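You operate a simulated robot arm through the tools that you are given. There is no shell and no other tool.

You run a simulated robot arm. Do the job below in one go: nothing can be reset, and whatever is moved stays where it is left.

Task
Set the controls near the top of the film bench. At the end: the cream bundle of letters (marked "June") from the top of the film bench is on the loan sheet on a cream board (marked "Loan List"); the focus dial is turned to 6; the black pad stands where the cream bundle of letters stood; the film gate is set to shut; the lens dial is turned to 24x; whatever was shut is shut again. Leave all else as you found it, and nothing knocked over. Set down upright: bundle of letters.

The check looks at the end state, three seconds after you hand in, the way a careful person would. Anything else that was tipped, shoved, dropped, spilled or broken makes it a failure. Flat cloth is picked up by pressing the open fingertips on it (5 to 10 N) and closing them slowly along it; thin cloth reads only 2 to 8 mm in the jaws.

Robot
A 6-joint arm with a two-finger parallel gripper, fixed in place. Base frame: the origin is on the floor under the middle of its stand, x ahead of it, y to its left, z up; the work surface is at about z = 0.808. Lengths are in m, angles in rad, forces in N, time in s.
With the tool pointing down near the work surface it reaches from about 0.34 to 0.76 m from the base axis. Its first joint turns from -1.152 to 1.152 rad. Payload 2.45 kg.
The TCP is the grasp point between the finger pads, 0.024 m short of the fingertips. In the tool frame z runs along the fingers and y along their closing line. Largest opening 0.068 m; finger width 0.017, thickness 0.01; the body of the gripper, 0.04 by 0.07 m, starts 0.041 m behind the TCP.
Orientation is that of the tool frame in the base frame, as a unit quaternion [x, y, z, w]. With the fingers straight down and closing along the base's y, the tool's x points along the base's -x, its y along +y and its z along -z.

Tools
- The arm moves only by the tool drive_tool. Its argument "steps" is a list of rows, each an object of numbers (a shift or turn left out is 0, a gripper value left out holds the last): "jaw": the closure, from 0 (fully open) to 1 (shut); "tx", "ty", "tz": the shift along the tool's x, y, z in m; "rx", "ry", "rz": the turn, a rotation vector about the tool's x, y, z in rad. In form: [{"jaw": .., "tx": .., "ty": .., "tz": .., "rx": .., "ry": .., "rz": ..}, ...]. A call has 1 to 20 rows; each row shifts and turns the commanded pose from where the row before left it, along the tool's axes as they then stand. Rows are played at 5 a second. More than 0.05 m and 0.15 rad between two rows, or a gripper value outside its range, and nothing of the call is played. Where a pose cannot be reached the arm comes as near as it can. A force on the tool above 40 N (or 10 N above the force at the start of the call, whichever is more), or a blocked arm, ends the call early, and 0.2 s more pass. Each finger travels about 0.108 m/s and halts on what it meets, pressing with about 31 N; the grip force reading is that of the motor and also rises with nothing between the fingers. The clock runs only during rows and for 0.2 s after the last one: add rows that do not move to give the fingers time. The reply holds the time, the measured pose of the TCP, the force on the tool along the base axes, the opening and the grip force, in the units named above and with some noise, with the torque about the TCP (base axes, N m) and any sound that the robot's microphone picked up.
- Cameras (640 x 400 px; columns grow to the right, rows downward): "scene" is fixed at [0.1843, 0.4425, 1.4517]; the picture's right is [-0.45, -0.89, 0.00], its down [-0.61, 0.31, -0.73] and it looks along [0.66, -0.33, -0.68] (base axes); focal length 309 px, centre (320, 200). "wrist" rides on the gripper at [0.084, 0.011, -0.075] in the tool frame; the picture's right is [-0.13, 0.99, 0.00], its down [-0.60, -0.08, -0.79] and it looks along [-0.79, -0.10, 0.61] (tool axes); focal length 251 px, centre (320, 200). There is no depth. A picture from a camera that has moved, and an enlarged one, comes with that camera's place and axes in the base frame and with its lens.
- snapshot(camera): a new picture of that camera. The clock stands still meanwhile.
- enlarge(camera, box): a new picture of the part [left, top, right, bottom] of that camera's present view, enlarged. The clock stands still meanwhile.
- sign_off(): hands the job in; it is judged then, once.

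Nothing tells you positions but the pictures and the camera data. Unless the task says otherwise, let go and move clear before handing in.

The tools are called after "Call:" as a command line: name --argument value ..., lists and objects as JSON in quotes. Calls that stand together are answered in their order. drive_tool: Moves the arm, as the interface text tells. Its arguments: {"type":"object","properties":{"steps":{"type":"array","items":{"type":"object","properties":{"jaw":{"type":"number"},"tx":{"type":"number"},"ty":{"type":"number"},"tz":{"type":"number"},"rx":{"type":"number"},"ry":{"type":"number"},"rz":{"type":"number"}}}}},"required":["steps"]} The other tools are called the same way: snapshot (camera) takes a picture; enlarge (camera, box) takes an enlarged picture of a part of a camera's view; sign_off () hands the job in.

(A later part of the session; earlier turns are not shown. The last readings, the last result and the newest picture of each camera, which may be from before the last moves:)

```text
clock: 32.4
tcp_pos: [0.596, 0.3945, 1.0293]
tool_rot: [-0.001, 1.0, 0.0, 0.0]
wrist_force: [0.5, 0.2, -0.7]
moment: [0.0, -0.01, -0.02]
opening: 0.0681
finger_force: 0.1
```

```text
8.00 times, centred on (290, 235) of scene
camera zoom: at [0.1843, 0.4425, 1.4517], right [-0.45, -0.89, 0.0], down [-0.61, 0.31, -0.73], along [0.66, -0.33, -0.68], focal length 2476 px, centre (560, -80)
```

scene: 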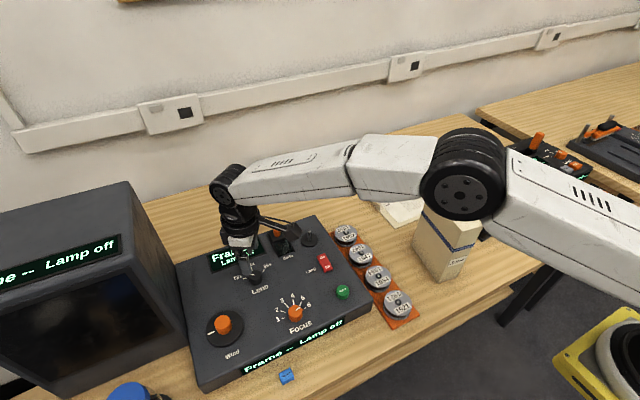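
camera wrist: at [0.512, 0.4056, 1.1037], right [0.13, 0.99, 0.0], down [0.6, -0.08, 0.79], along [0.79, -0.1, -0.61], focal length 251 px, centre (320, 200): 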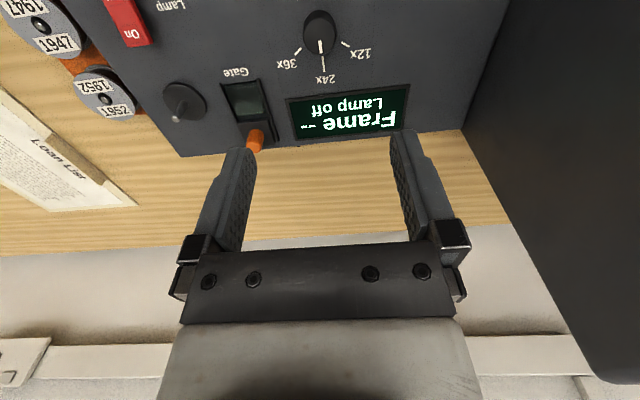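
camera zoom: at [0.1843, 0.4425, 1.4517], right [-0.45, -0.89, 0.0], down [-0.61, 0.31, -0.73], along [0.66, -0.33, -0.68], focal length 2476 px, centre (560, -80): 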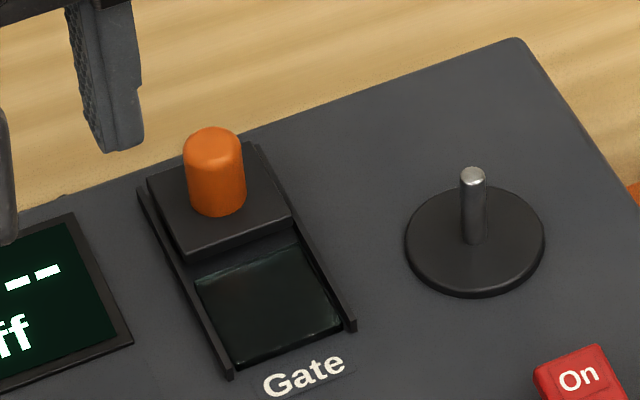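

I place the gate's orange knob at about (0.688, 0.3085), with its base at z 0.867, its top at z 0.890 and a diameter near 0.017. Sliding it about 0.038 toward −x should cover the glass, so I will hover over it first to check alignment.

Call:
drive_tool --steps '[{"tx": -0.0307, "ty": -0.0287}, {"tx": -0.0307, "ty": -0.0287}, {"tx": -0.0306, "ty": -0.0286, "jaw": 0.3}, {"tz": 0.03}, {"tz": 0.03}, {}, {}]'

Call:
snapshot --camera "wrist"

Call:
enlarge --camera "wrist" --box '[240, 50, 400, 150]'

Call:
snapshot --camera "scene"

```text
clock: 34.0
tcp_pos: [0.6886, 0.31, 0.9713]
tool_rot: [0.0, 1.0, 0.0, 0.0]
wrist_force: [0.6, 0.1, 0.4]
moment: [0.0, 0.02, -0.05]
opening: 0.0475
finger_force: 0.0
```

```text
taken
camera wrist: at [0.6044, 0.3204, 1.0457], right [0.13, 0.99, 0.0], down [0.6, -0.08, 0.79], along [0.79, -0.1, -0.61], focal length 251 px, centre (320, 200)
```

wrist: 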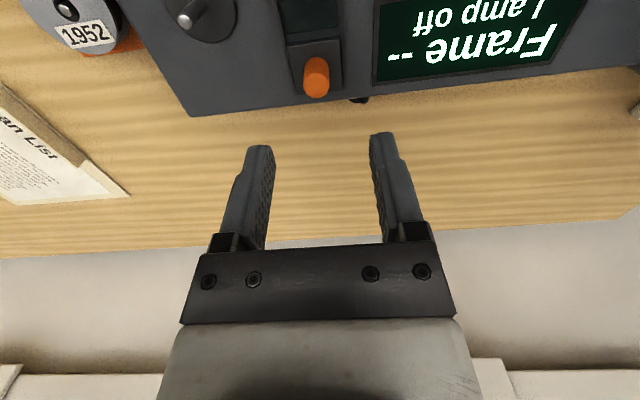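

```text
4.00 times, centred on (320, 100) of wrist
camera zoom: at [0.6044, 0.3204, 1.0457], right [0.13, 0.99, 0.0], down [0.6, -0.08, 0.79], along [0.79, -0.1, -0.61], focal length 1006 px, centre (320, 600)
```

zoom: 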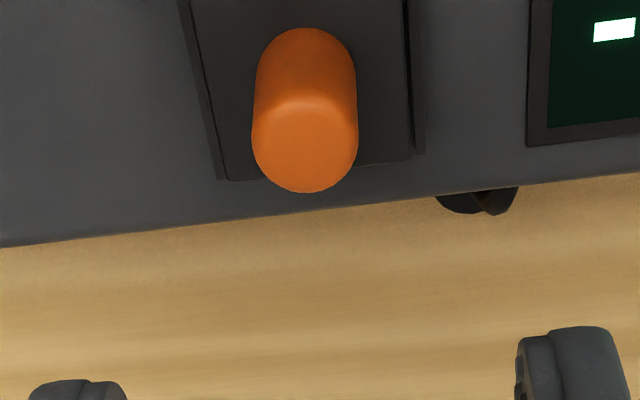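

```text
taken
```

scene: 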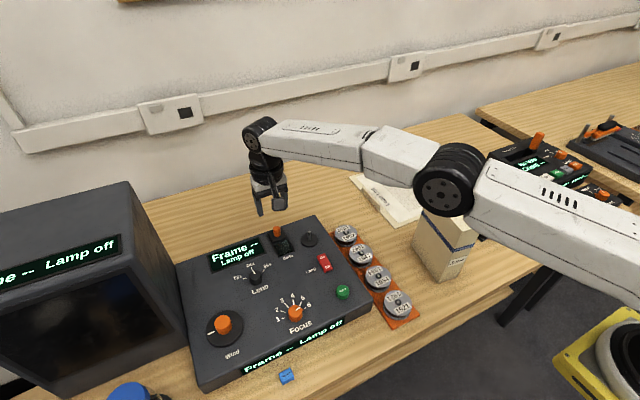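

I will shift 2 mm toward −y, lower the fingers to either side of the gate knob, and check before gripping.

Call:
drive_tool --steps '[{"tx": 0.0008, "ty": -0.002}, {"tz": 0.02}, {"tz": 0.02}, {"tz": 0.02}, {"tz": 0.014}, {}]'

Call:
snapshot --camera "wrist"

Call:
enlarge --camera "scene" --box '[240, 200, 320, 250]'

```text
clock: 35.4
tcp_pos: [0.6872, 0.3076, 0.8968]
tool_rot: [0.0, 1.0, 0.0, -0.001]
wrist_force: [-1.5, 0.7, -0.3]
moment: [-0.01, 0.0, 0.0]
opening: 0.0476
finger_force: 0.1
```

```text
taken
camera wrist: at [0.603, 0.3173, 0.9717], right [0.13, 0.99, 0.0], down [0.6, -0.08, 0.79], along [0.79, -0.1, -0.61], focal length 251 px, centre (320, 200)
```

wrist: 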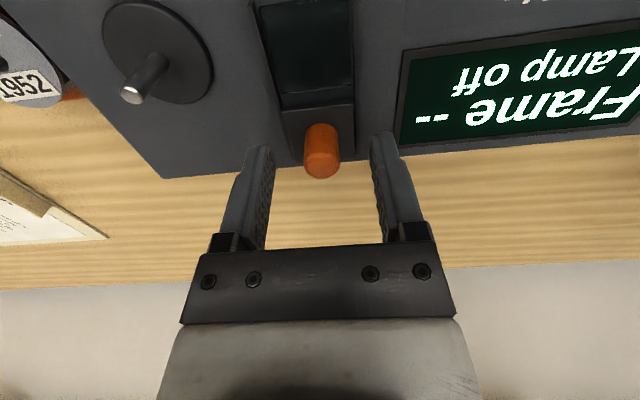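

```text
8.00 times, centred on (280, 225) of scene
camera zoom: at [0.1843, 0.4425, 1.4517], right [-0.45, -0.89, 0.0], down [-0.61, 0.31, -0.73], along [0.66, -0.33, -0.68], focal length 2476 px, centre (640, 0)
```

zoom: 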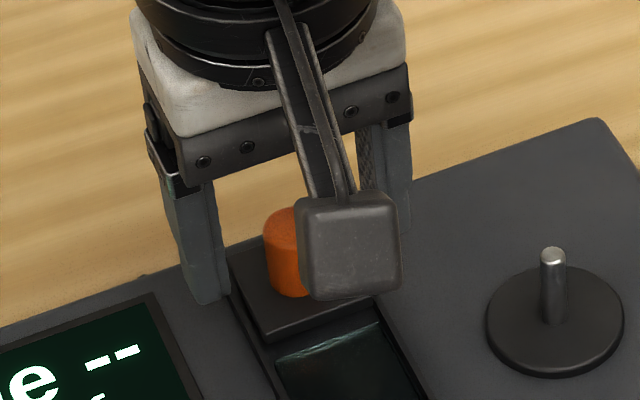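

The fingers straddle the knob cleanly. I will grip it and slide toward −x in small steps.

Call:
drive_tool --steps '[{"jaw": 0.5}, {"jaw": 0.65}, {"jaw": 0.75}, {"jaw": 0.82}, {}, {}]'

Call:
drive_tool --steps '[{"tx": 0.004}, {"tx": 0.004}, {"tx": 0.004}, {"tx": 0.004}, {"tx": 0.004}, {}]'

Call:
snapshot --camera "wrist"

Call:
enlarge --camera "scene" --box '[240, 200, 320, 250]'

```text
clock: 36.8
tcp_pos: [0.6876, 0.308, 0.8967]
tool_rot: [0.0, 1.0, 0.0, 0.0]
wrist_force: [0.4, 3.8, -1.5]
moment: [0.08, 0.02, 0.01]
opening: 0.0162
finger_force: 35.3
```

```text
clock: 38.2
tcp_pos: [0.6666, 0.3067, 0.897]
tool_rot: [0.0, 1.0, 0.0, 0.001]
wrist_force: [0.8, 4.3, 2.1]
moment: [0.07, -0.3, -0.01]
opening: 0.0164
finger_force: 35.3
```

```text
taken
camera wrist: at [0.5826, 0.3177, 0.9719], right [0.13, 0.99, 0.0], down [0.6, -0.08, 0.79], along [0.79, -0.1, -0.61], focal length 251 px, centre (320, 200)
```

wrist: 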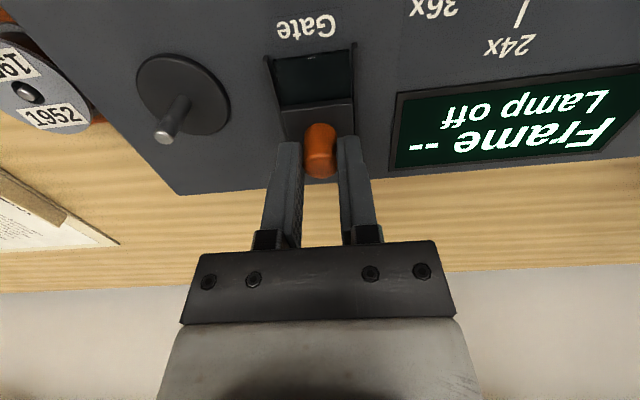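

```text
8.00 times, centred on (280, 225) of scene
camera zoom: at [0.1842, 0.4426, 1.4517], right [-0.45, -0.89, 0.0], down [-0.61, 0.31, -0.73], along [0.66, -0.33, -0.68], focal length 2476 px, centre (640, 0)
```

zoom: 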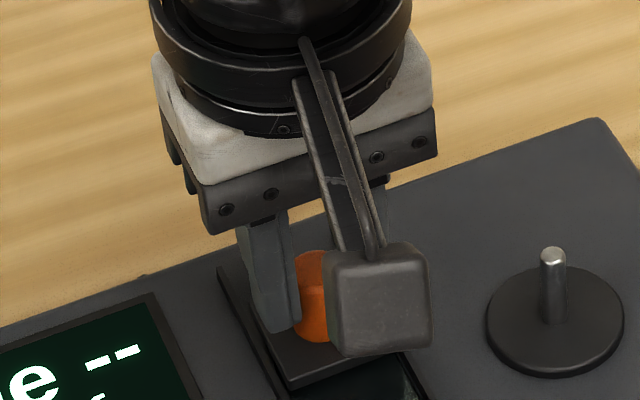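

The cover slides freely with the jaws, halfway over the glass. I will continue until it meets its stop.

Call:
drive_tool --steps '[{"tx": 0.003}, {"tx": 0.003}, {"tx": 0.003}, {"tx": 0.003}, {"tx": 0.002}, {"tx": 0.002}, {"tx": 0.001}, {}]'

Call:
snapshot --camera "wrist"

Call:
enlarge --camera "wrist" --box '[240, 40, 400, 190]'

```text
clock: 40.0
tcp_pos: [0.6496, 0.3079, 0.8965]
tool_rot: [0.001, 1.0, 0.0, 0.001]
wrist_force: [-2.2, 2.3, 13.5]
moment: [0.02, -0.15, 0.04]
opening: 0.0162
finger_force: 35.3
```

```text
taken
camera wrist: at [0.5656, 0.3177, 0.9717], right [0.13, 0.99, 0.0], down [0.6, -0.08, 0.79], along [0.79, -0.1, -0.61], focal length 251 px, centre (320, 200)
```

wrist: 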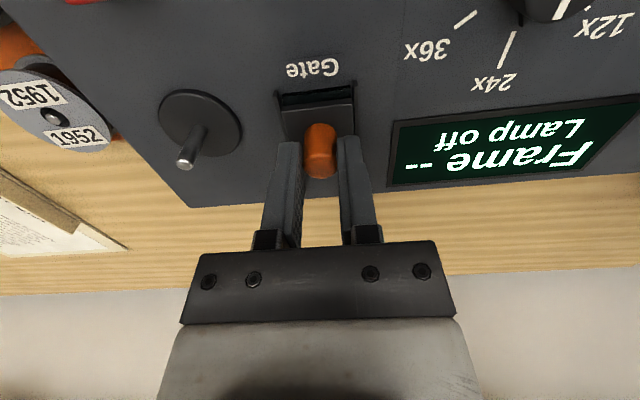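

```text
2.67 times, centred on (320, 115) of wrist
camera zoom: at [0.5656, 0.3177, 0.9717], right [0.13, 0.99, 0.0], down [0.6, -0.08, 0.79], along [0.79, -0.1, -0.61], focal length 670 px, centre (320, 427)
```

zoom: 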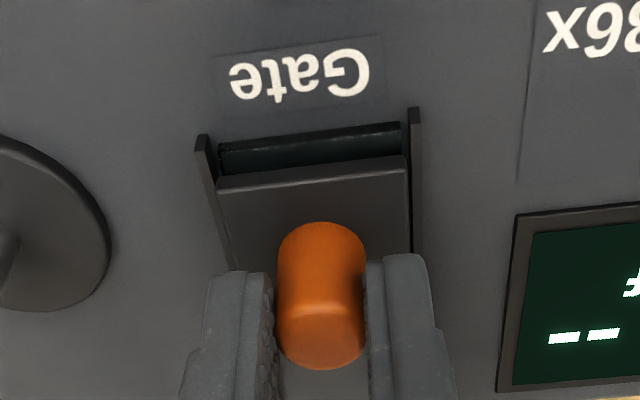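

A strip of glass about 5 mm wide still shows. I will keep sliding gently.

Call:
drive_tool --steps '[{"tx": 0.0015}, {"tx": 0.0015}, {"tx": 0.0015}, {"tx": 0.0015}, {}]'

Call:
enlarge --camera "wrist" --box '[240, 40, 400, 190]'

```text
clock: 41.2
tcp_pos: [0.6457, 0.3074, 0.8975]
tool_rot: [0.001, 1.0, 0.0, 0.004]
wrist_force: [20.0, 2.8, 4.2]
moment: [0.06, -0.93, 0.0]
opening: 0.0163
finger_force: 34.7
```

```text
2.67 times, centred on (320, 115) of wrist
camera zoom: at [0.5611, 0.3176, 0.9712], right [0.13, 0.99, 0.0], down [0.6, -0.08, 0.8], along [0.79, -0.1, -0.6], focal length 670 px, centre (320, 427)
```

zoom: 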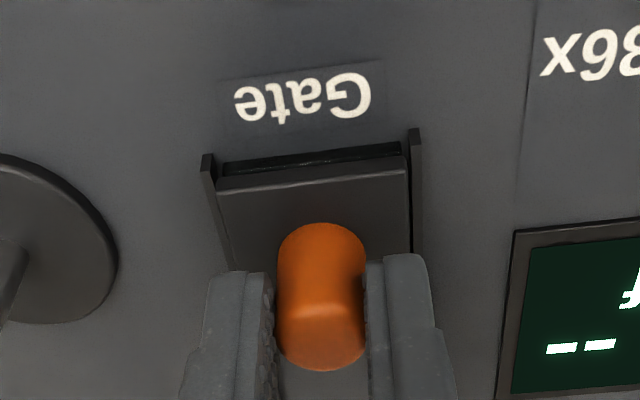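

Force is building at +20 N, which suggests the stop. One more small nudge will tell me whether it is at the end.

Call:
drive_tool --steps '[{"tx": 0.001}, {"tx": 0.0005}, {}]'

Call:
enlarge --camera "wrist" --box '[240, 40, 400, 190]'

```text
clock: 42.0
tcp_pos: [0.6437, 0.3081, 0.8968]
tool_rot: [0.001, 1.0, 0.001, 0.003]
wrist_force: [26.5, -8.2, 2.5]
moment: [-0.17, -0.77, 0.0]
opening: 0.0165
finger_force: 35.1
```

```text
2.67 times, centred on (320, 115) of wrist
camera zoom: at [0.5598, 0.3177, 0.9711], right [0.13, 0.99, 0.0], down [0.6, -0.08, 0.8], along [0.79, -0.1, -0.6], focal length 670 px, centre (320, 427)
```

zoom: 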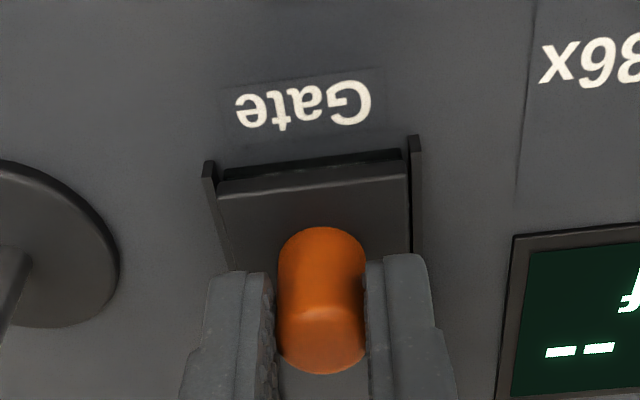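

Call:
drive_tool --steps '[{"tx": 0.001}, {"tx": 0.001}, {}]'

Call:
enlarge --camera "wrist" --box '[240, 40, 400, 190]'

```text
clock: 42.8
tcp_pos: [0.6417, 0.3081, 0.8969]
tool_rot: [0.0, 1.0, 0.001, 0.003]
wrist_force: [27.7, -4.0, 0.0]
moment: [-0.13, -0.7, -0.01]
opening: 0.0164
finger_force: 34.9
```

```text
2.67 times, centred on (320, 115) of wrist
camera zoom: at [0.5574, 0.3176, 0.9712], right [0.13, 0.99, 0.0], down [0.6, -0.08, 0.8], along [0.79, -0.1, -0.6], focal length 670 px, centre (320, 427)
```

zoom: 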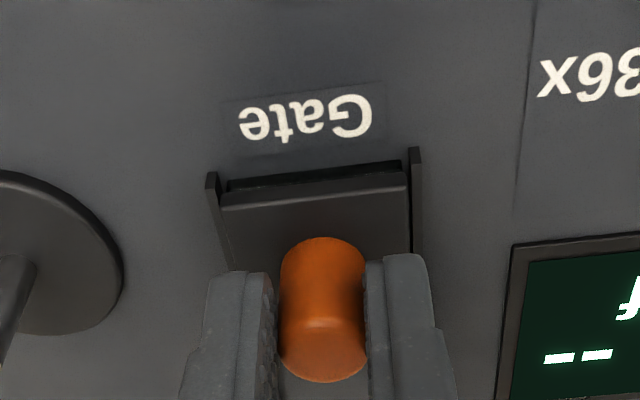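

The fingers now slip along the knob while the plate stays put, so the gate is at its shut stop. I will release, lift and check.

Call:
drive_tool --steps '[{"jaw": 0.6}, {"jaw": 0.4}, {"jaw": 0.2}, {}, {"tz": -0.03}, {"tz": -0.03}, {"tz": -0.04}, {"tz": -0.04}, {}]'

Call:
snapshot --camera "wrist"

Call:
enlarge --camera "wrist" --box '[240, 0, 400, 100]'

Call:
enlarge --camera "scene" --box '[180, 210, 400, 350]'

```text
clock: 44.8
tcp_pos: [0.6384, 0.3063, 1.0371]
tool_rot: [0.0, 1.0, 0.0, 0.0]
wrist_force: [0.6, -0.1, -0.3]
moment: [0.01, 0.02, 0.0]
opening: 0.0546
finger_force: 0.1
```

```text
taken
camera wrist: at [0.5553, 0.316, 1.111], right [0.13, 0.99, 0.0], down [0.6, -0.08, 0.79], along [0.79, -0.1, -0.61], focal length 251 px, centre (320, 200)
```

wrist: 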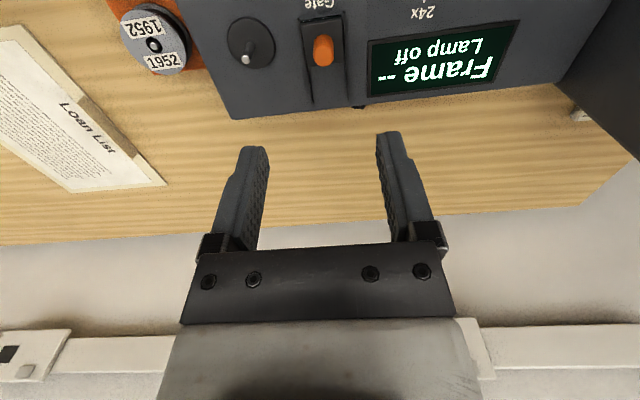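

```text
4.00 times, centred on (320, 50) of wrist
camera zoom: at [0.5553, 0.316, 1.111], right [0.13, 0.99, 0.0], down [0.6, -0.08, 0.79], along [0.79, -0.1, -0.61], focal length 1006 px, centre (320, 800)
```

zoom: 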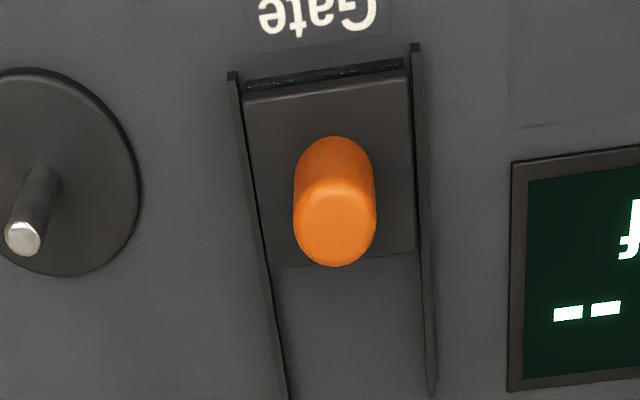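

```text
2.86 times, centred on (290, 280) of scene
camera zoom: at [0.1843, 0.4425, 1.4517], right [-0.45, -0.89, 0.0], down [-0.61, 0.31, -0.73], along [0.66, -0.33, -0.68], focal length 884 px, centre (406, -29)
```

zoom: 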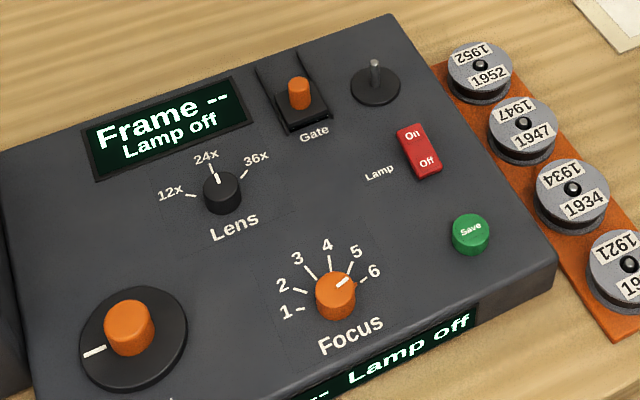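

All three controls are set: focus 6, lens 24x, gate shut. I will now move over toward the bundle and board for a clear look at them and the pad.

Call:
drive_tool --steps '[{"tx": 0.022, "ty": -0.0337, "tz": -0.0164, "jaw": 0}, {"tx": 0.022, "ty": -0.0337, "tz": -0.0164}, {"tx": 0.022, "ty": -0.0337, "tz": -0.0164}, {"tx": 0.022, "ty": -0.0337, "tz": -0.0164}, {"tx": 0.022, "ty": -0.0337, "tz": -0.0164}, {"tx": 0.022, "ty": -0.0337, "tz": -0.0164}, {"tx": 0.022, "ty": -0.0337, "tz": -0.0164}, {"tx": 0.022, "ty": -0.0337, "tz": -0.0164}, {"tx": 0.022, "ty": -0.0337, "tz": -0.0164}, {"tx": 0.022, "ty": -0.0337, "tz": -0.0164}, {}, {}]'

Call:
snapshot --camera "wrist"

Call:
snapshot --camera "scene"

```text
clock: 47.4
tcp_pos: [0.4197, -0.03, 1.2012]
tool_rot: [0.0, 1.0, 0.0, 0.0]
wrist_force: [-1.3, 0.0, 0.6]
moment: [0.0, -0.02, -0.02]
opening: 0.0679
finger_force: 0.0
```

```text
taken
camera wrist: at [0.3366, -0.0206, 1.2767], right [0.13, 0.99, 0.0], down [0.6, -0.08, 0.79], along [0.79, -0.1, -0.61], focal length 251 px, centre (320, 200)
```

wrist: 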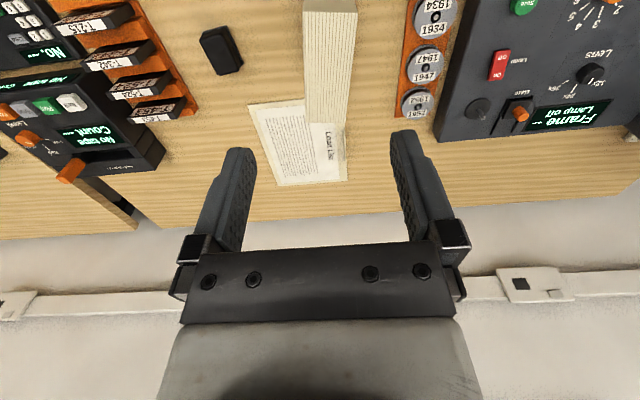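

```text
taken
```

scene: 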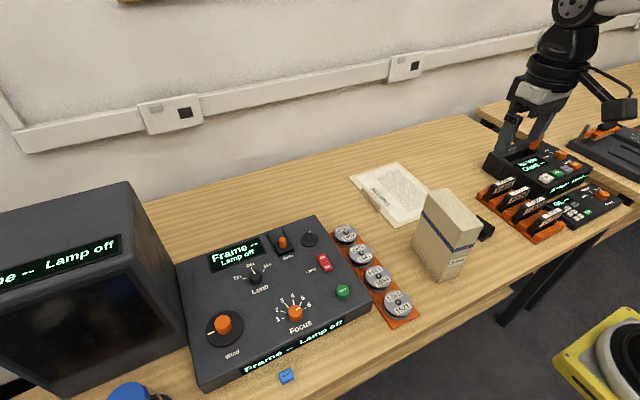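

Call:
enlarge --camera "wrist" --box '[176, 0, 368, 120]'

Call:
enlarge --camera "wrist" --box '[230, 90, 360, 190]'

Call:
enlarge --camera "scene" --box '[340, 150, 500, 290]'

Call:
enlarge --camera "scene" --box '[400, 180, 520, 290]'

```text
3.33 times, centred on (272, 60) of wrist
camera zoom: at [0.3366, -0.0206, 1.2767], right [0.13, 0.99, 0.0], down [0.6, -0.08, 0.79], along [0.79, -0.1, -0.61], focal length 838 px, centre (480, 667)
```

zoom: 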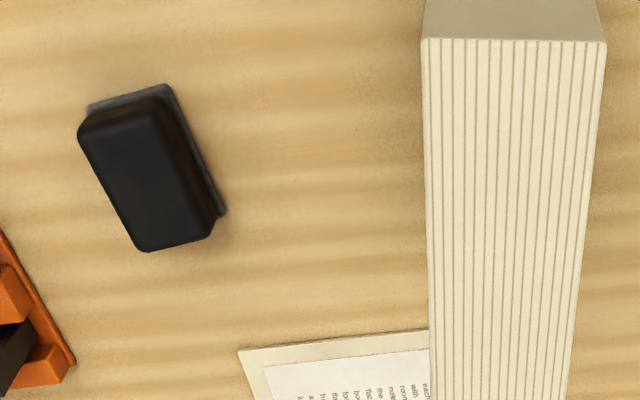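

```text
4.00 times, centred on (295, 140) of wrist
camera zoom: at [0.3366, -0.0206, 1.2767], right [0.13, 0.99, 0.0], down [0.6, -0.08, 0.79], along [0.79, -0.1, -0.61], focal length 1006 px, centre (420, 440)
```

zoom: 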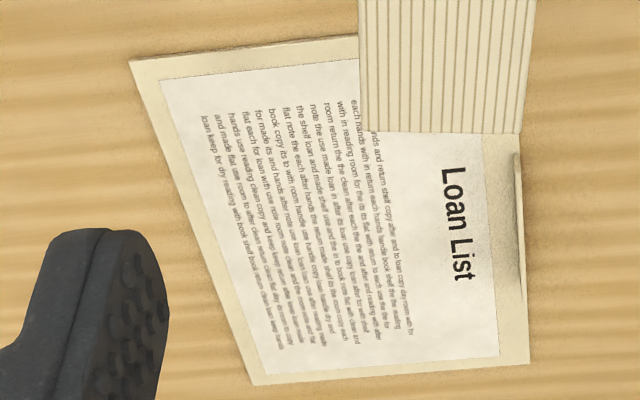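

```text
2.86 times, centred on (420, 220) of scene
camera zoom: at [0.1843, 0.4425, 1.4517], right [-0.45, -0.89, 0.0], down [-0.61, 0.31, -0.73], along [0.66, -0.33, -0.68], focal length 884 px, centre (34, 143)
```

zoom: 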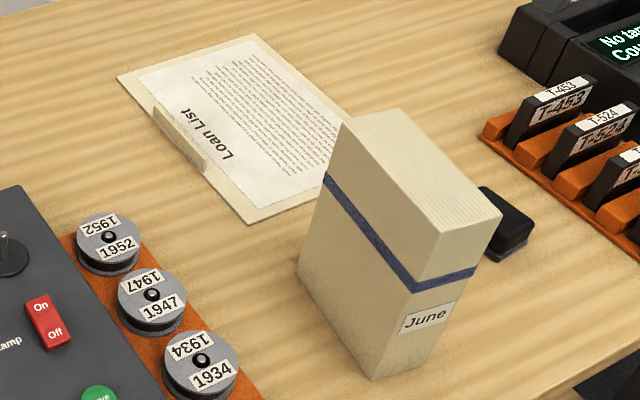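

```text
3.64 times, centred on (460, 235) of scene
camera zoom: at [0.1843, 0.4425, 1.4517], right [-0.45, -0.89, 0.0], down [-0.61, 0.31, -0.73], along [0.66, -0.33, -0.68], focal length 1125 px, centre (-189, 73)
```

zoom: 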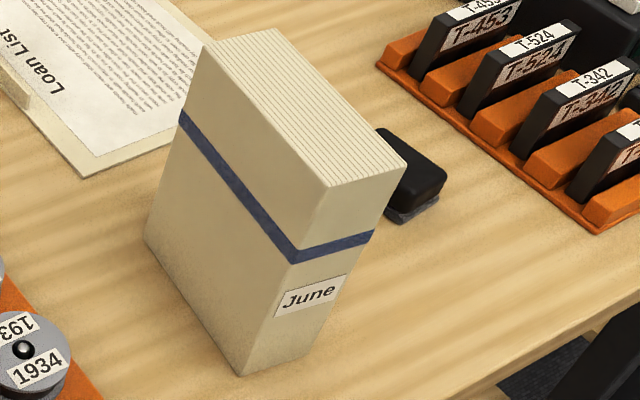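

The bundle's top is about 0.125 × 0.053 at z ≈ 0.985, centred near (0.483, −0.031) and turned about −0.145 rad. The paper covers x 0.62–0.85, y −0.195 to −0.03, with a raised clip along the board's left edge that I must avoid. I will hover above the bundle aligned to it.

Call:
drive_tool --steps '[{"tx": -0.0156, "tz": 0.035}, {"tx": -0.0156, "tz": 0.035}, {"tx": -0.0156, "tz": 0.035}, {"tx": -0.0155, "tz": 0.035}, {"rz": 0.0725}, {"rz": 0.0725}, {}, {}]'

Call:
snapshot --camera "wrist"

Call:
enlarge --camera "wrist" --box '[220, 30, 420, 170]'

Call:
enlarge --camera "scene" --box '[380, 110, 520, 290]'

```text
clock: 49.2
tcp_pos: [0.4833, -0.0302, 1.0582]
tool_rot: [0.073, 0.997, 0.001, -0.001]
wrist_force: [0.5, -0.7, -0.1]
moment: [0.03, 0.01, 0.01]
opening: 0.068
finger_force: 0.0
```

```text
taken
camera wrist: at [0.4016, -0.0078, 1.1344], right [0.27, 0.96, 0.0], down [0.59, -0.17, 0.79], along [0.76, -0.22, -0.61], focal length 251 px, centre (320, 200)
```

wrist: 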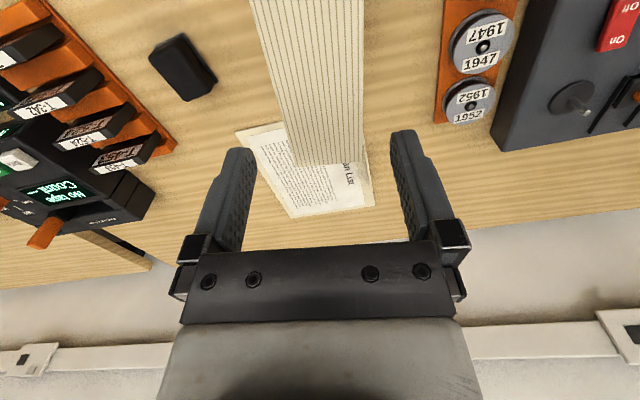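

```text
2.86 times, centred on (320, 100) of wrist
camera zoom: at [0.4016, -0.0078, 1.1344], right [0.27, 0.96, 0.0], down [0.59, -0.17, 0.79], along [0.76, -0.22, -0.61], focal length 718 px, centre (320, 486)
```

zoom: 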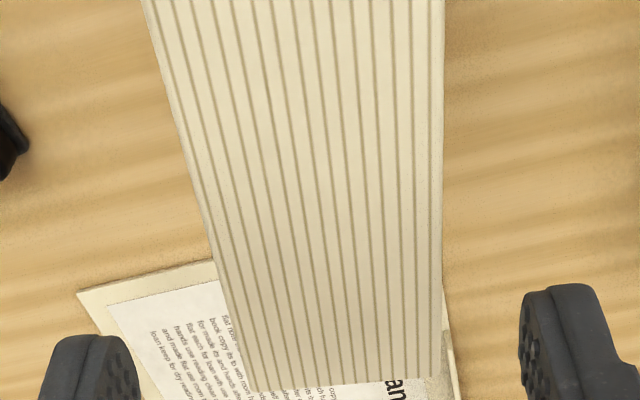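

```text
2.22 times, centred on (450, 200) of scene
camera zoom: at [0.1843, 0.4425, 1.4517], right [-0.45, -0.89, 0.0], down [-0.61, 0.31, -0.73], along [0.66, -0.33, -0.68], focal length 688 px, centre (31, 200)
```

zoom: 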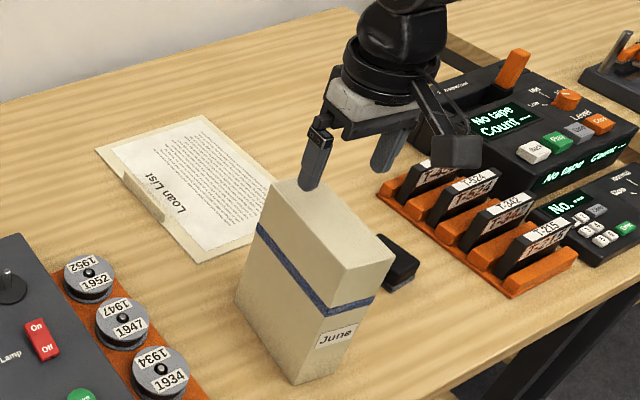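

The jaws line up with the bundle to within a millimetre or two (about 7 mm clearance each side). I will lower to just past the top edge and check.

Call:
drive_tool --steps '[{"tz": 0.02}, {"tz": 0.015}, {"tz": 0.012}, {}]'

Call:
snapshot --camera "wrist"

Call:
enlarge --camera "scene" --box '[400, 120, 510, 290]'

```text
clock: 50.2
tcp_pos: [0.4833, -0.0292, 1.0133]
tool_rot: [0.073, 0.997, 0.0, 0.0]
wrist_force: [0.7, 0.9, -0.6]
moment: [-0.04, 0.01, -0.01]
opening: 0.0677
finger_force: 0.0
```

```text
taken
camera wrist: at [0.4018, -0.0068, 1.0871], right [0.27, 0.96, 0.0], down [0.59, -0.17, 0.79], along [0.76, -0.22, -0.61], focal length 251 px, centre (320, 200)
```

wrist: 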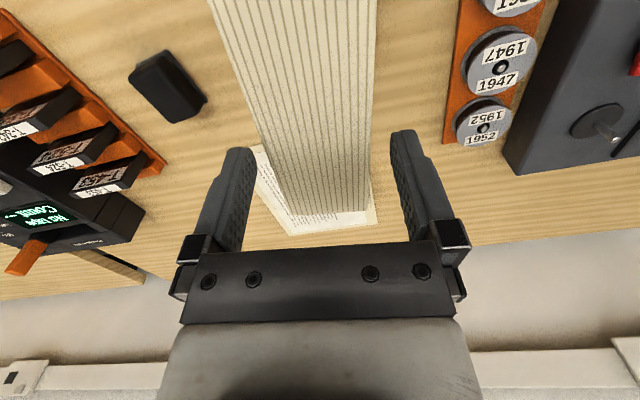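

```text
2.35 times, centred on (455, 205) of scene
camera zoom: at [0.1843, 0.4425, 1.4517], right [-0.45, -0.89, 0.0], down [-0.61, 0.31, -0.73], along [0.66, -0.33, -0.68], focal length 728 px, centre (2, 188)
```

zoom: 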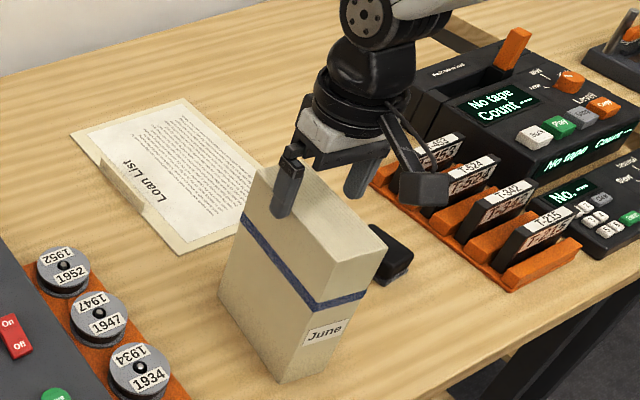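

Call:
enlarge --camera "wrist" --box '[200, 80, 440, 230]'

```text
2.67 times, centred on (320, 155) of wrist
camera zoom: at [0.4018, -0.0068, 1.0871], right [0.27, 0.96, 0.0], down [0.59, -0.17, 0.79], along [0.76, -0.22, -0.61], focal length 670 px, centre (320, 320)
```

zoom: 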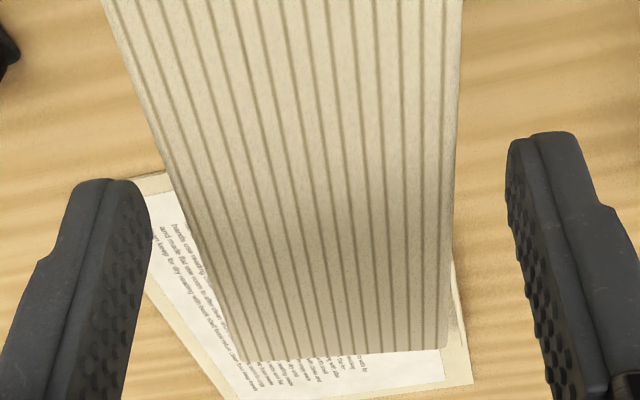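

Edges are parallel to the jaws with a −1.5 mm offset. I will correct that, lower to the grip height and close gently.

Call:
drive_tool --steps '[{"ty": -0.0014}, {"tz": 0.014}, {"tz": 0.014}, {"tz": 0.014}, {"tz": 0.013}, {}]'

Call:
drive_tool --steps '[{"jaw": 0.1}, {"jaw": 0.16}, {"jaw": 0.2}, {"jaw": 0.24}, {"jaw": 0.3}, {}, {}]'

Call:
snapshot --camera "wrist"

Call:
enlarge --camera "scene" --box '[380, 120, 520, 290]'

```text
clock: 51.6
tcp_pos: [0.4825, -0.0309, 0.9598]
tool_rot: [0.072, 0.997, 0.0, 0.0]
wrist_force: [0.3, 1.6, 0.0]
moment: [0.01, 0.02, 0.02]
opening: 0.0679
finger_force: 0.0
```

```text
clock: 53.2
tcp_pos: [0.4822, -0.0313, 0.9596]
tool_rot: [0.072, 0.997, 0.0, 0.0]
wrist_force: [0.5, 1.0, 0.2]
moment: [0.1, -0.05, -0.02]
opening: 0.0538
finger_force: 31.3
```

```text
taken
camera wrist: at [0.4012, -0.009, 1.0337], right [0.27, 0.96, 0.0], down [0.59, -0.17, 0.79], along [0.76, -0.22, -0.61], focal length 251 px, centre (320, 200)
```

wrist: 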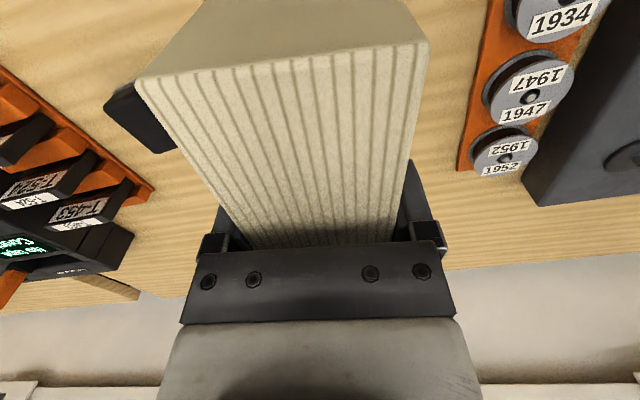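

```text
2.35 times, centred on (450, 205) of scene
camera zoom: at [0.1843, 0.4425, 1.4517], right [-0.45, -0.89, 0.0], down [-0.61, 0.31, -0.73], along [0.66, -0.33, -0.68], focal length 728 px, centre (14, 188)
```

zoom: 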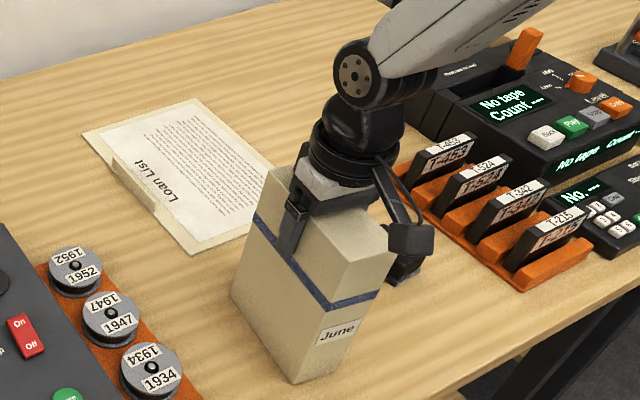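

The bundle is held at an opening of 0.054. I will lift it a few centimetres and check that it hangs straight.

Call:
drive_tool --steps '[{"jaw": 0.38}, {}, {"tz": -0.006}, {"tz": -0.012}, {"tz": -0.016}, {"tz": -0.016}, {}, {}]'

Call:
snapshot --camera "scene"

Call:
snapshot --camera "wrist"

```text
clock: 55.0
tcp_pos: [0.4826, -0.0308, 1.0095]
tool_rot: [0.073, 0.997, 0.0, 0.001]
wrist_force: [-0.4, 0.2, -5.1]
moment: [-0.02, 0.01, 0.02]
opening: 0.0539
finger_force: 31.0
```

```text
taken
```

scene: 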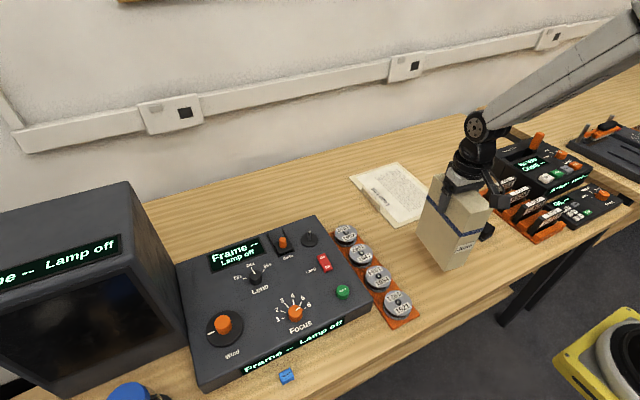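

```text
taken
camera wrist: at [0.4004, -0.0083, 1.0842], right [0.27, 0.96, 0.0], down [0.59, -0.17, 0.79], along [0.76, -0.22, -0.61], focal length 251 px, centre (320, 200)
```

wrist: 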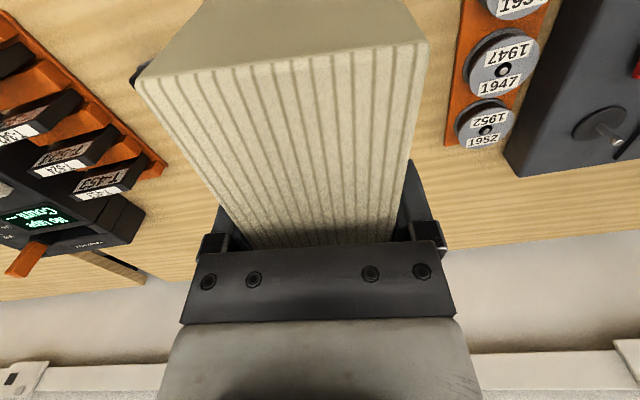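

It hangs straight, weighing about 5 N. I will raise it slightly more, square it to the board and carry it over the paper to about (0.705, −0.115).

Call:
drive_tool --steps '[{"tz": -0.02}, {"rz": -0.0725}, {"rz": -0.0725}, {"tx": -0.02775, "ty": -0.01035}, {"tx": -0.02775, "ty": -0.01035}, {"tx": -0.02775, "ty": -0.01035}, {"tx": -0.02775, "ty": -0.01035}, {"tx": -0.02775, "ty": -0.01035}, {"tx": -0.02775, "ty": -0.01035}, {"tx": -0.02775, "ty": -0.01035}, {"tx": -0.02775, "ty": -0.01035}, {}, {}]'

Call:
snapshot --camera "scene"

Call:
snapshot --camera "wrist"

Call:
enlarge --camera "scene" --box '[330, 120, 490, 240]'

```text
clock: 57.8
tcp_pos: [0.7034, -0.1112, 1.0286]
tool_rot: [0.0, 1.0, 0.0, 0.0]
wrist_force: [0.1, 0.2, -4.2]
moment: [-0.02, 0.0, -0.02]
opening: 0.054
finger_force: 30.6
```

```text
taken
```

scene: 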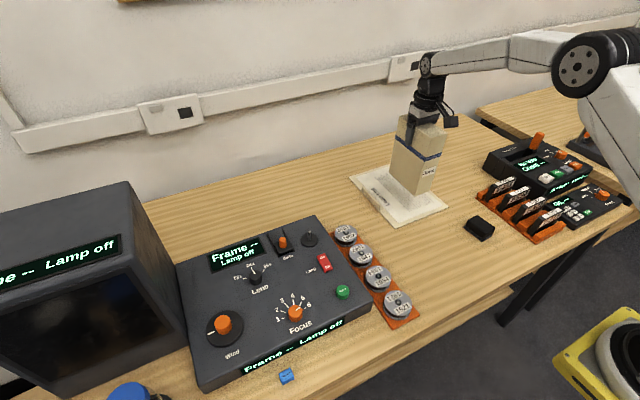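

```text
taken
camera wrist: at [0.62, -0.101, 1.1037], right [0.13, 0.99, 0.0], down [0.6, -0.08, 0.79], along [0.79, -0.1, -0.61], focal length 251 px, centre (320, 200)
```

wrist: 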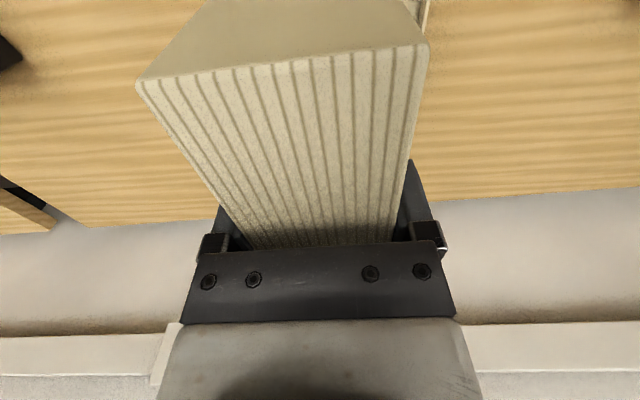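

```text
3.33 times, centred on (410, 180) of scene
camera zoom: at [0.1844, 0.4424, 1.4517], right [-0.45, -0.89, 0.0], down [-0.61, 0.31, -0.73], along [0.66, -0.33, -0.68], focal length 1031 px, centre (20, 267)
```

zoom: 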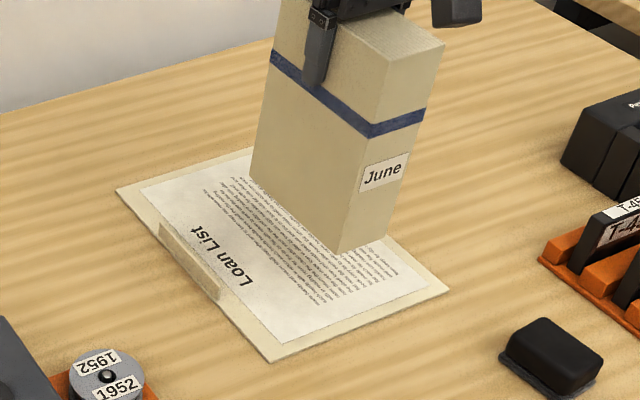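

The bundle is over the paper, clear of the clip. I will lower it most of the way, then in small steps until it touches.

Call:
drive_tool --steps '[{"tz": 0.015}, {"tz": 0.015}, {"tz": 0.015}, {"tz": 0.01}, {}]'

Call:
drive_tool --steps '[{"tz": 0.002}, {"tz": 0.002}, {"tz": 0.002}, {}]'

Call:
enlarge --camera "scene" --box '[330, 120, 490, 240]'

```text
clock: 59.0
tcp_pos: [0.7036, -0.1138, 0.9725]
tool_rot: [0.001, 1.0, 0.0, 0.0]
wrist_force: [-0.1, -1.2, -4.1]
moment: [0.0, -0.01, 0.01]
opening: 0.054
finger_force: 31.1
```

```text
clock: 60.0
tcp_pos: [0.7037, -0.1129, 0.9677]
tool_rot: [0.001, 1.0, 0.001, 0.0]
wrist_force: [0.2, 0.1, -3.8]
moment: [0.03, -0.03, 0.01]
opening: 0.0539
finger_force: 31.2
```

```text
3.33 times, centred on (410, 180) of scene
camera zoom: at [0.1844, 0.4424, 1.4517], right [-0.45, -0.89, 0.0], down [-0.61, 0.31, -0.73], along [0.66, -0.33, -0.68], focal length 1031 px, centre (20, 267)
```

zoom: 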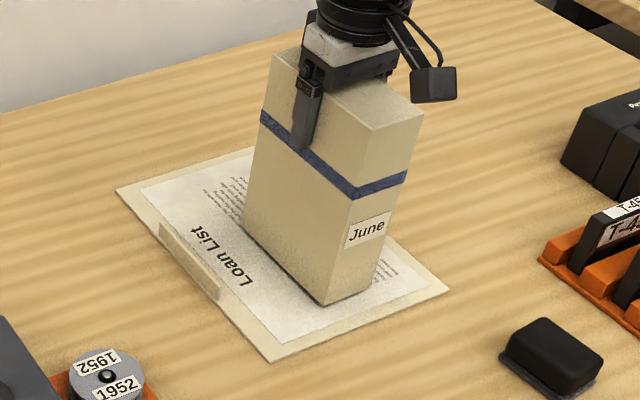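

Almost down. I will lower by 1 mm steps until the weight comes off.

Call:
drive_tool --steps '[{"tz": 0.001}, {"tz": 0.001}, {}]'

Call:
drive_tool --steps '[{"tz": 0.001}, {}]'

Call:
drive_tool --steps '[{"tz": 0.001}, {}]'

```text
clock: 60.8
tcp_pos: [0.7026, -0.1133, 0.9648]
tool_rot: [0.001, 1.0, 0.0, 0.0]
wrist_force: [0.6, -0.2, -4.4]
moment: [-0.04, 0.0, -0.03]
opening: 0.0539
finger_force: 30.6
```

```text
clock: 61.4
tcp_pos: [0.705, -0.1134, 0.9635]
tool_rot: [0.001, 1.0, 0.0, 0.0]
wrist_force: [-0.1, -0.6, -4.4]
moment: [0.02, -0.03, 0.02]
opening: 0.054
finger_force: 30.3
```

```text
clock: 62.0
tcp_pos: [0.7046, -0.1137, 0.963]
tool_rot: [0.0, 1.0, 0.0, 0.0]
wrist_force: [0.7, 0.2, -4.2]
moment: [0.0, 0.0, -0.02]
opening: 0.054
finger_force: 31.1
```

Call:
drive_tool --steps '[{"tz": 0.001}, {}]'

Call:
drive_tool --steps '[{"tz": 0.001}, {}]'

Call:
enlarge --camera "scene" --box '[370, 160, 450, 220]'

```text
clock: 62.6
tcp_pos: [0.7048, -0.1136, 0.963]
tool_rot: [0.001, 1.0, 0.0, 0.0]
wrist_force: [-0.6, -0.2, -2.5]
moment: [-0.05, 0.12, -0.01]
opening: 0.054
finger_force: 30.8
```

```text
clock: 63.2
tcp_pos: [0.7045, -0.1142, 0.9628]
tool_rot: [0.002, 1.0, -0.001, 0.001]
wrist_force: [-3.9, 1.1, 9.4]
moment: [0.18, 0.93, -0.09]
opening: 0.0538
finger_force: 31.2
```

```text
6.67 times, centred on (410, 190) of scene
camera zoom: at [0.184, 0.4425, 1.4518], right [-0.45, -0.89, 0.0], down [-0.61, 0.31, -0.74], along [0.66, -0.33, -0.68], focal length 2063 px, centre (-280, 267)
```

zoom: 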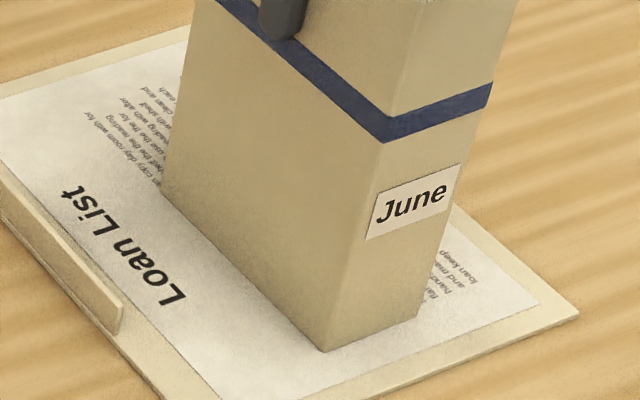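

It is seated on the sheet. I will ease off half a millimetre and open the jaws slowly.

Call:
drive_tool --steps '[{"tz": -0.0007}, {"jaw": 0.25}, {"jaw": 0.18}, {"jaw": 0.12}, {"jaw": 0.06}, {"jaw": 0}, {}]'

Call:
snapshot --camera "wrist"

Call:
enlarge --camera "scene" --box '[330, 120, 490, 240]'

```text
clock: 64.8
tcp_pos: [0.7048, -0.1134, 0.9626]
tool_rot: [0.001, 1.0, 0.0, 0.001]
wrist_force: [0.3, -0.3, 0.0]
moment: [0.02, -0.02, 0.0]
opening: 0.068
finger_force: 0.0
```

```text
taken
camera wrist: at [0.6198, -0.1034, 1.0367], right [0.13, 0.99, 0.0], down [0.6, -0.08, 0.79], along [0.79, -0.1, -0.61], focal length 251 px, centre (320, 200)
```

wrist: 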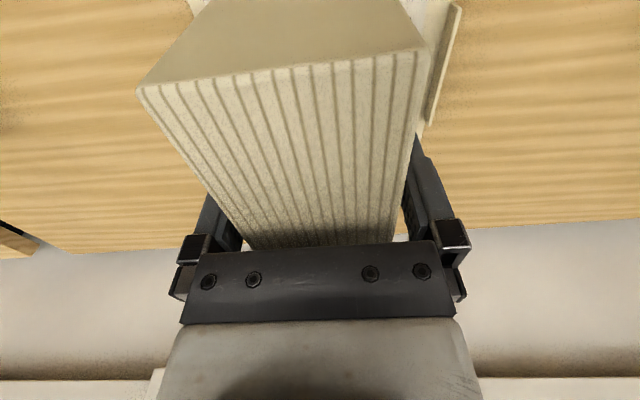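

```text
3.33 times, centred on (410, 180) of scene
camera zoom: at [0.1843, 0.4425, 1.4517], right [-0.45, -0.89, 0.0], down [-0.61, 0.31, -0.73], along [0.66, -0.33, -0.68], focal length 1031 px, centre (20, 267)
```

zoom: 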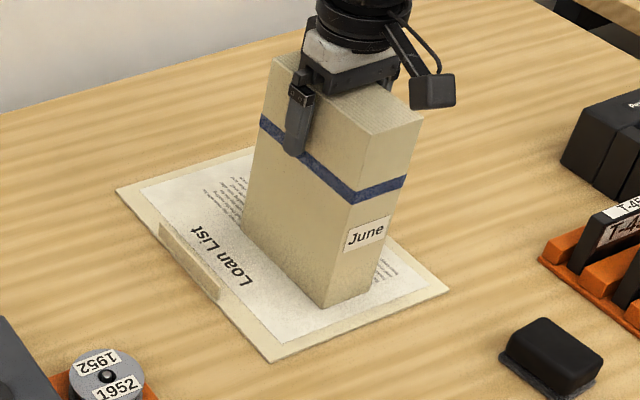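

The bundle stands free on the sheet. I will lift straight up, then move back to view the pad.

Call:
drive_tool --steps '[{"tz": -0.015}, {"tz": -0.025}, {"tz": -0.04}, {"tz": -0.04}, {"tx": 0.044, "ty": -0.0142}, {"tx": 0.044, "ty": -0.0142}, {"tx": 0.044, "ty": -0.0142}, {"tx": 0.044, "ty": -0.0142}, {"tx": 0.044, "ty": -0.0142}, {"tx": 0.045, "ty": -0.0142}, {}, {}]'

Call:
snapshot --camera "wrist"

Call:
snapshot --camera "scene"

Call:
enlarge --camera "scene" --box '[440, 190, 520, 250]'

```text
clock: 67.4
tcp_pos: [0.4384, -0.1976, 1.083]
tool_rot: [0.0, 1.0, 0.0, 0.0]
wrist_force: [-0.1, -0.2, 0.3]
moment: [0.03, -0.02, 0.0]
opening: 0.0678
finger_force: 0.1
```

```text
taken
camera wrist: at [0.3544, -0.1881, 1.1575], right [0.13, 0.99, 0.0], down [0.6, -0.08, 0.79], along [0.79, -0.1, -0.61], focal length 251 px, centre (320, 200)
```

wrist: 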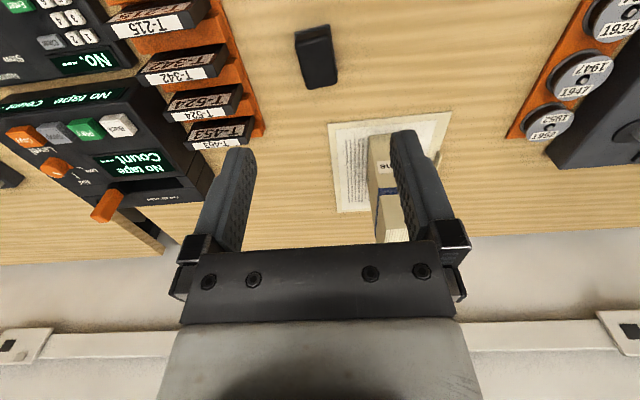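

```text
taken
```

scene: 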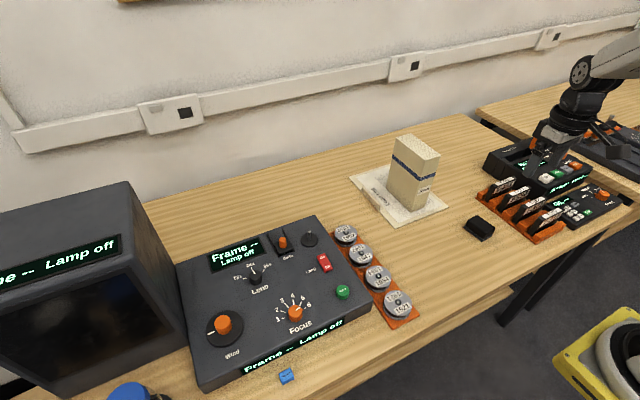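

```text
6.67 times, centred on (480, 220) of scene
camera zoom: at [0.1843, 0.4425, 1.4517], right [-0.45, -0.89, 0.0], down [-0.61, 0.31, -0.73], along [0.66, -0.33, -0.68], focal length 2063 px, centre (-747, 67)
```

zoom: 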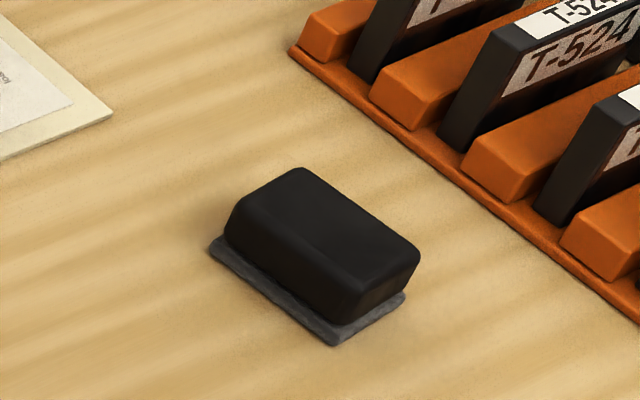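

Call:
enlarge --camera "wrist" --box '[256, 5, 384, 105]'

Call:
enlarge --camera "wrist" --box '[310, 100, 470, 250]'

Call:
enlarge --camera "scene" --box '[340, 125, 460, 235]'

```text
4.00 times, centred on (320, 55) of wrist
camera zoom: at [0.3544, -0.1881, 1.1575], right [0.13, 0.99, 0.0], down [0.6, -0.08, 0.79], along [0.79, -0.1, -0.61], focal length 1006 px, centre (320, 780)
```

zoom: 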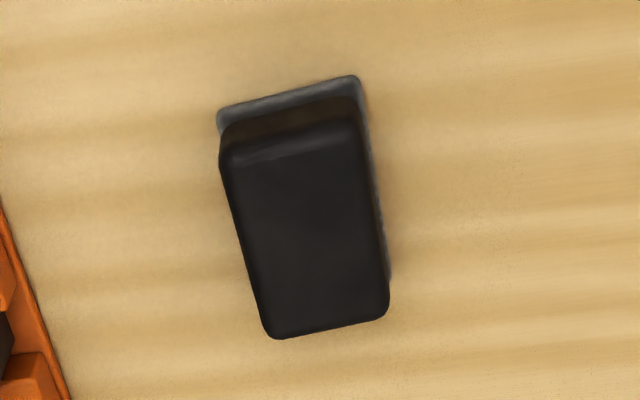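

```text
2.67 times, centred on (390, 175) of wrist
camera zoom: at [0.3544, -0.1881, 1.1575], right [0.13, 0.99, 0.0], down [0.6, -0.08, 0.79], along [0.79, -0.1, -0.61], focal length 670 px, centre (133, 267)
```

zoom: 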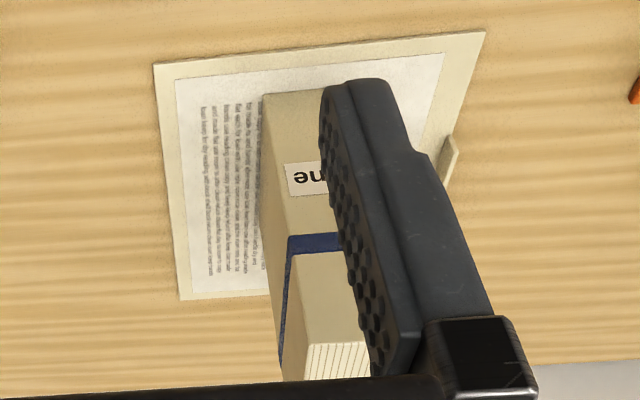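

```text
3.64 times, centred on (400, 180) of scene
camera zoom: at [0.1843, 0.4425, 1.4517], right [-0.45, -0.89, 0.0], down [-0.61, 0.31, -0.73], along [0.66, -0.33, -0.68], focal length 1125 px, centre (29, 273)
```

zoom: 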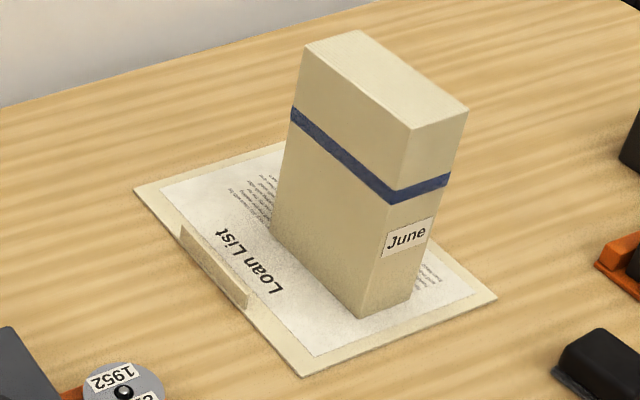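

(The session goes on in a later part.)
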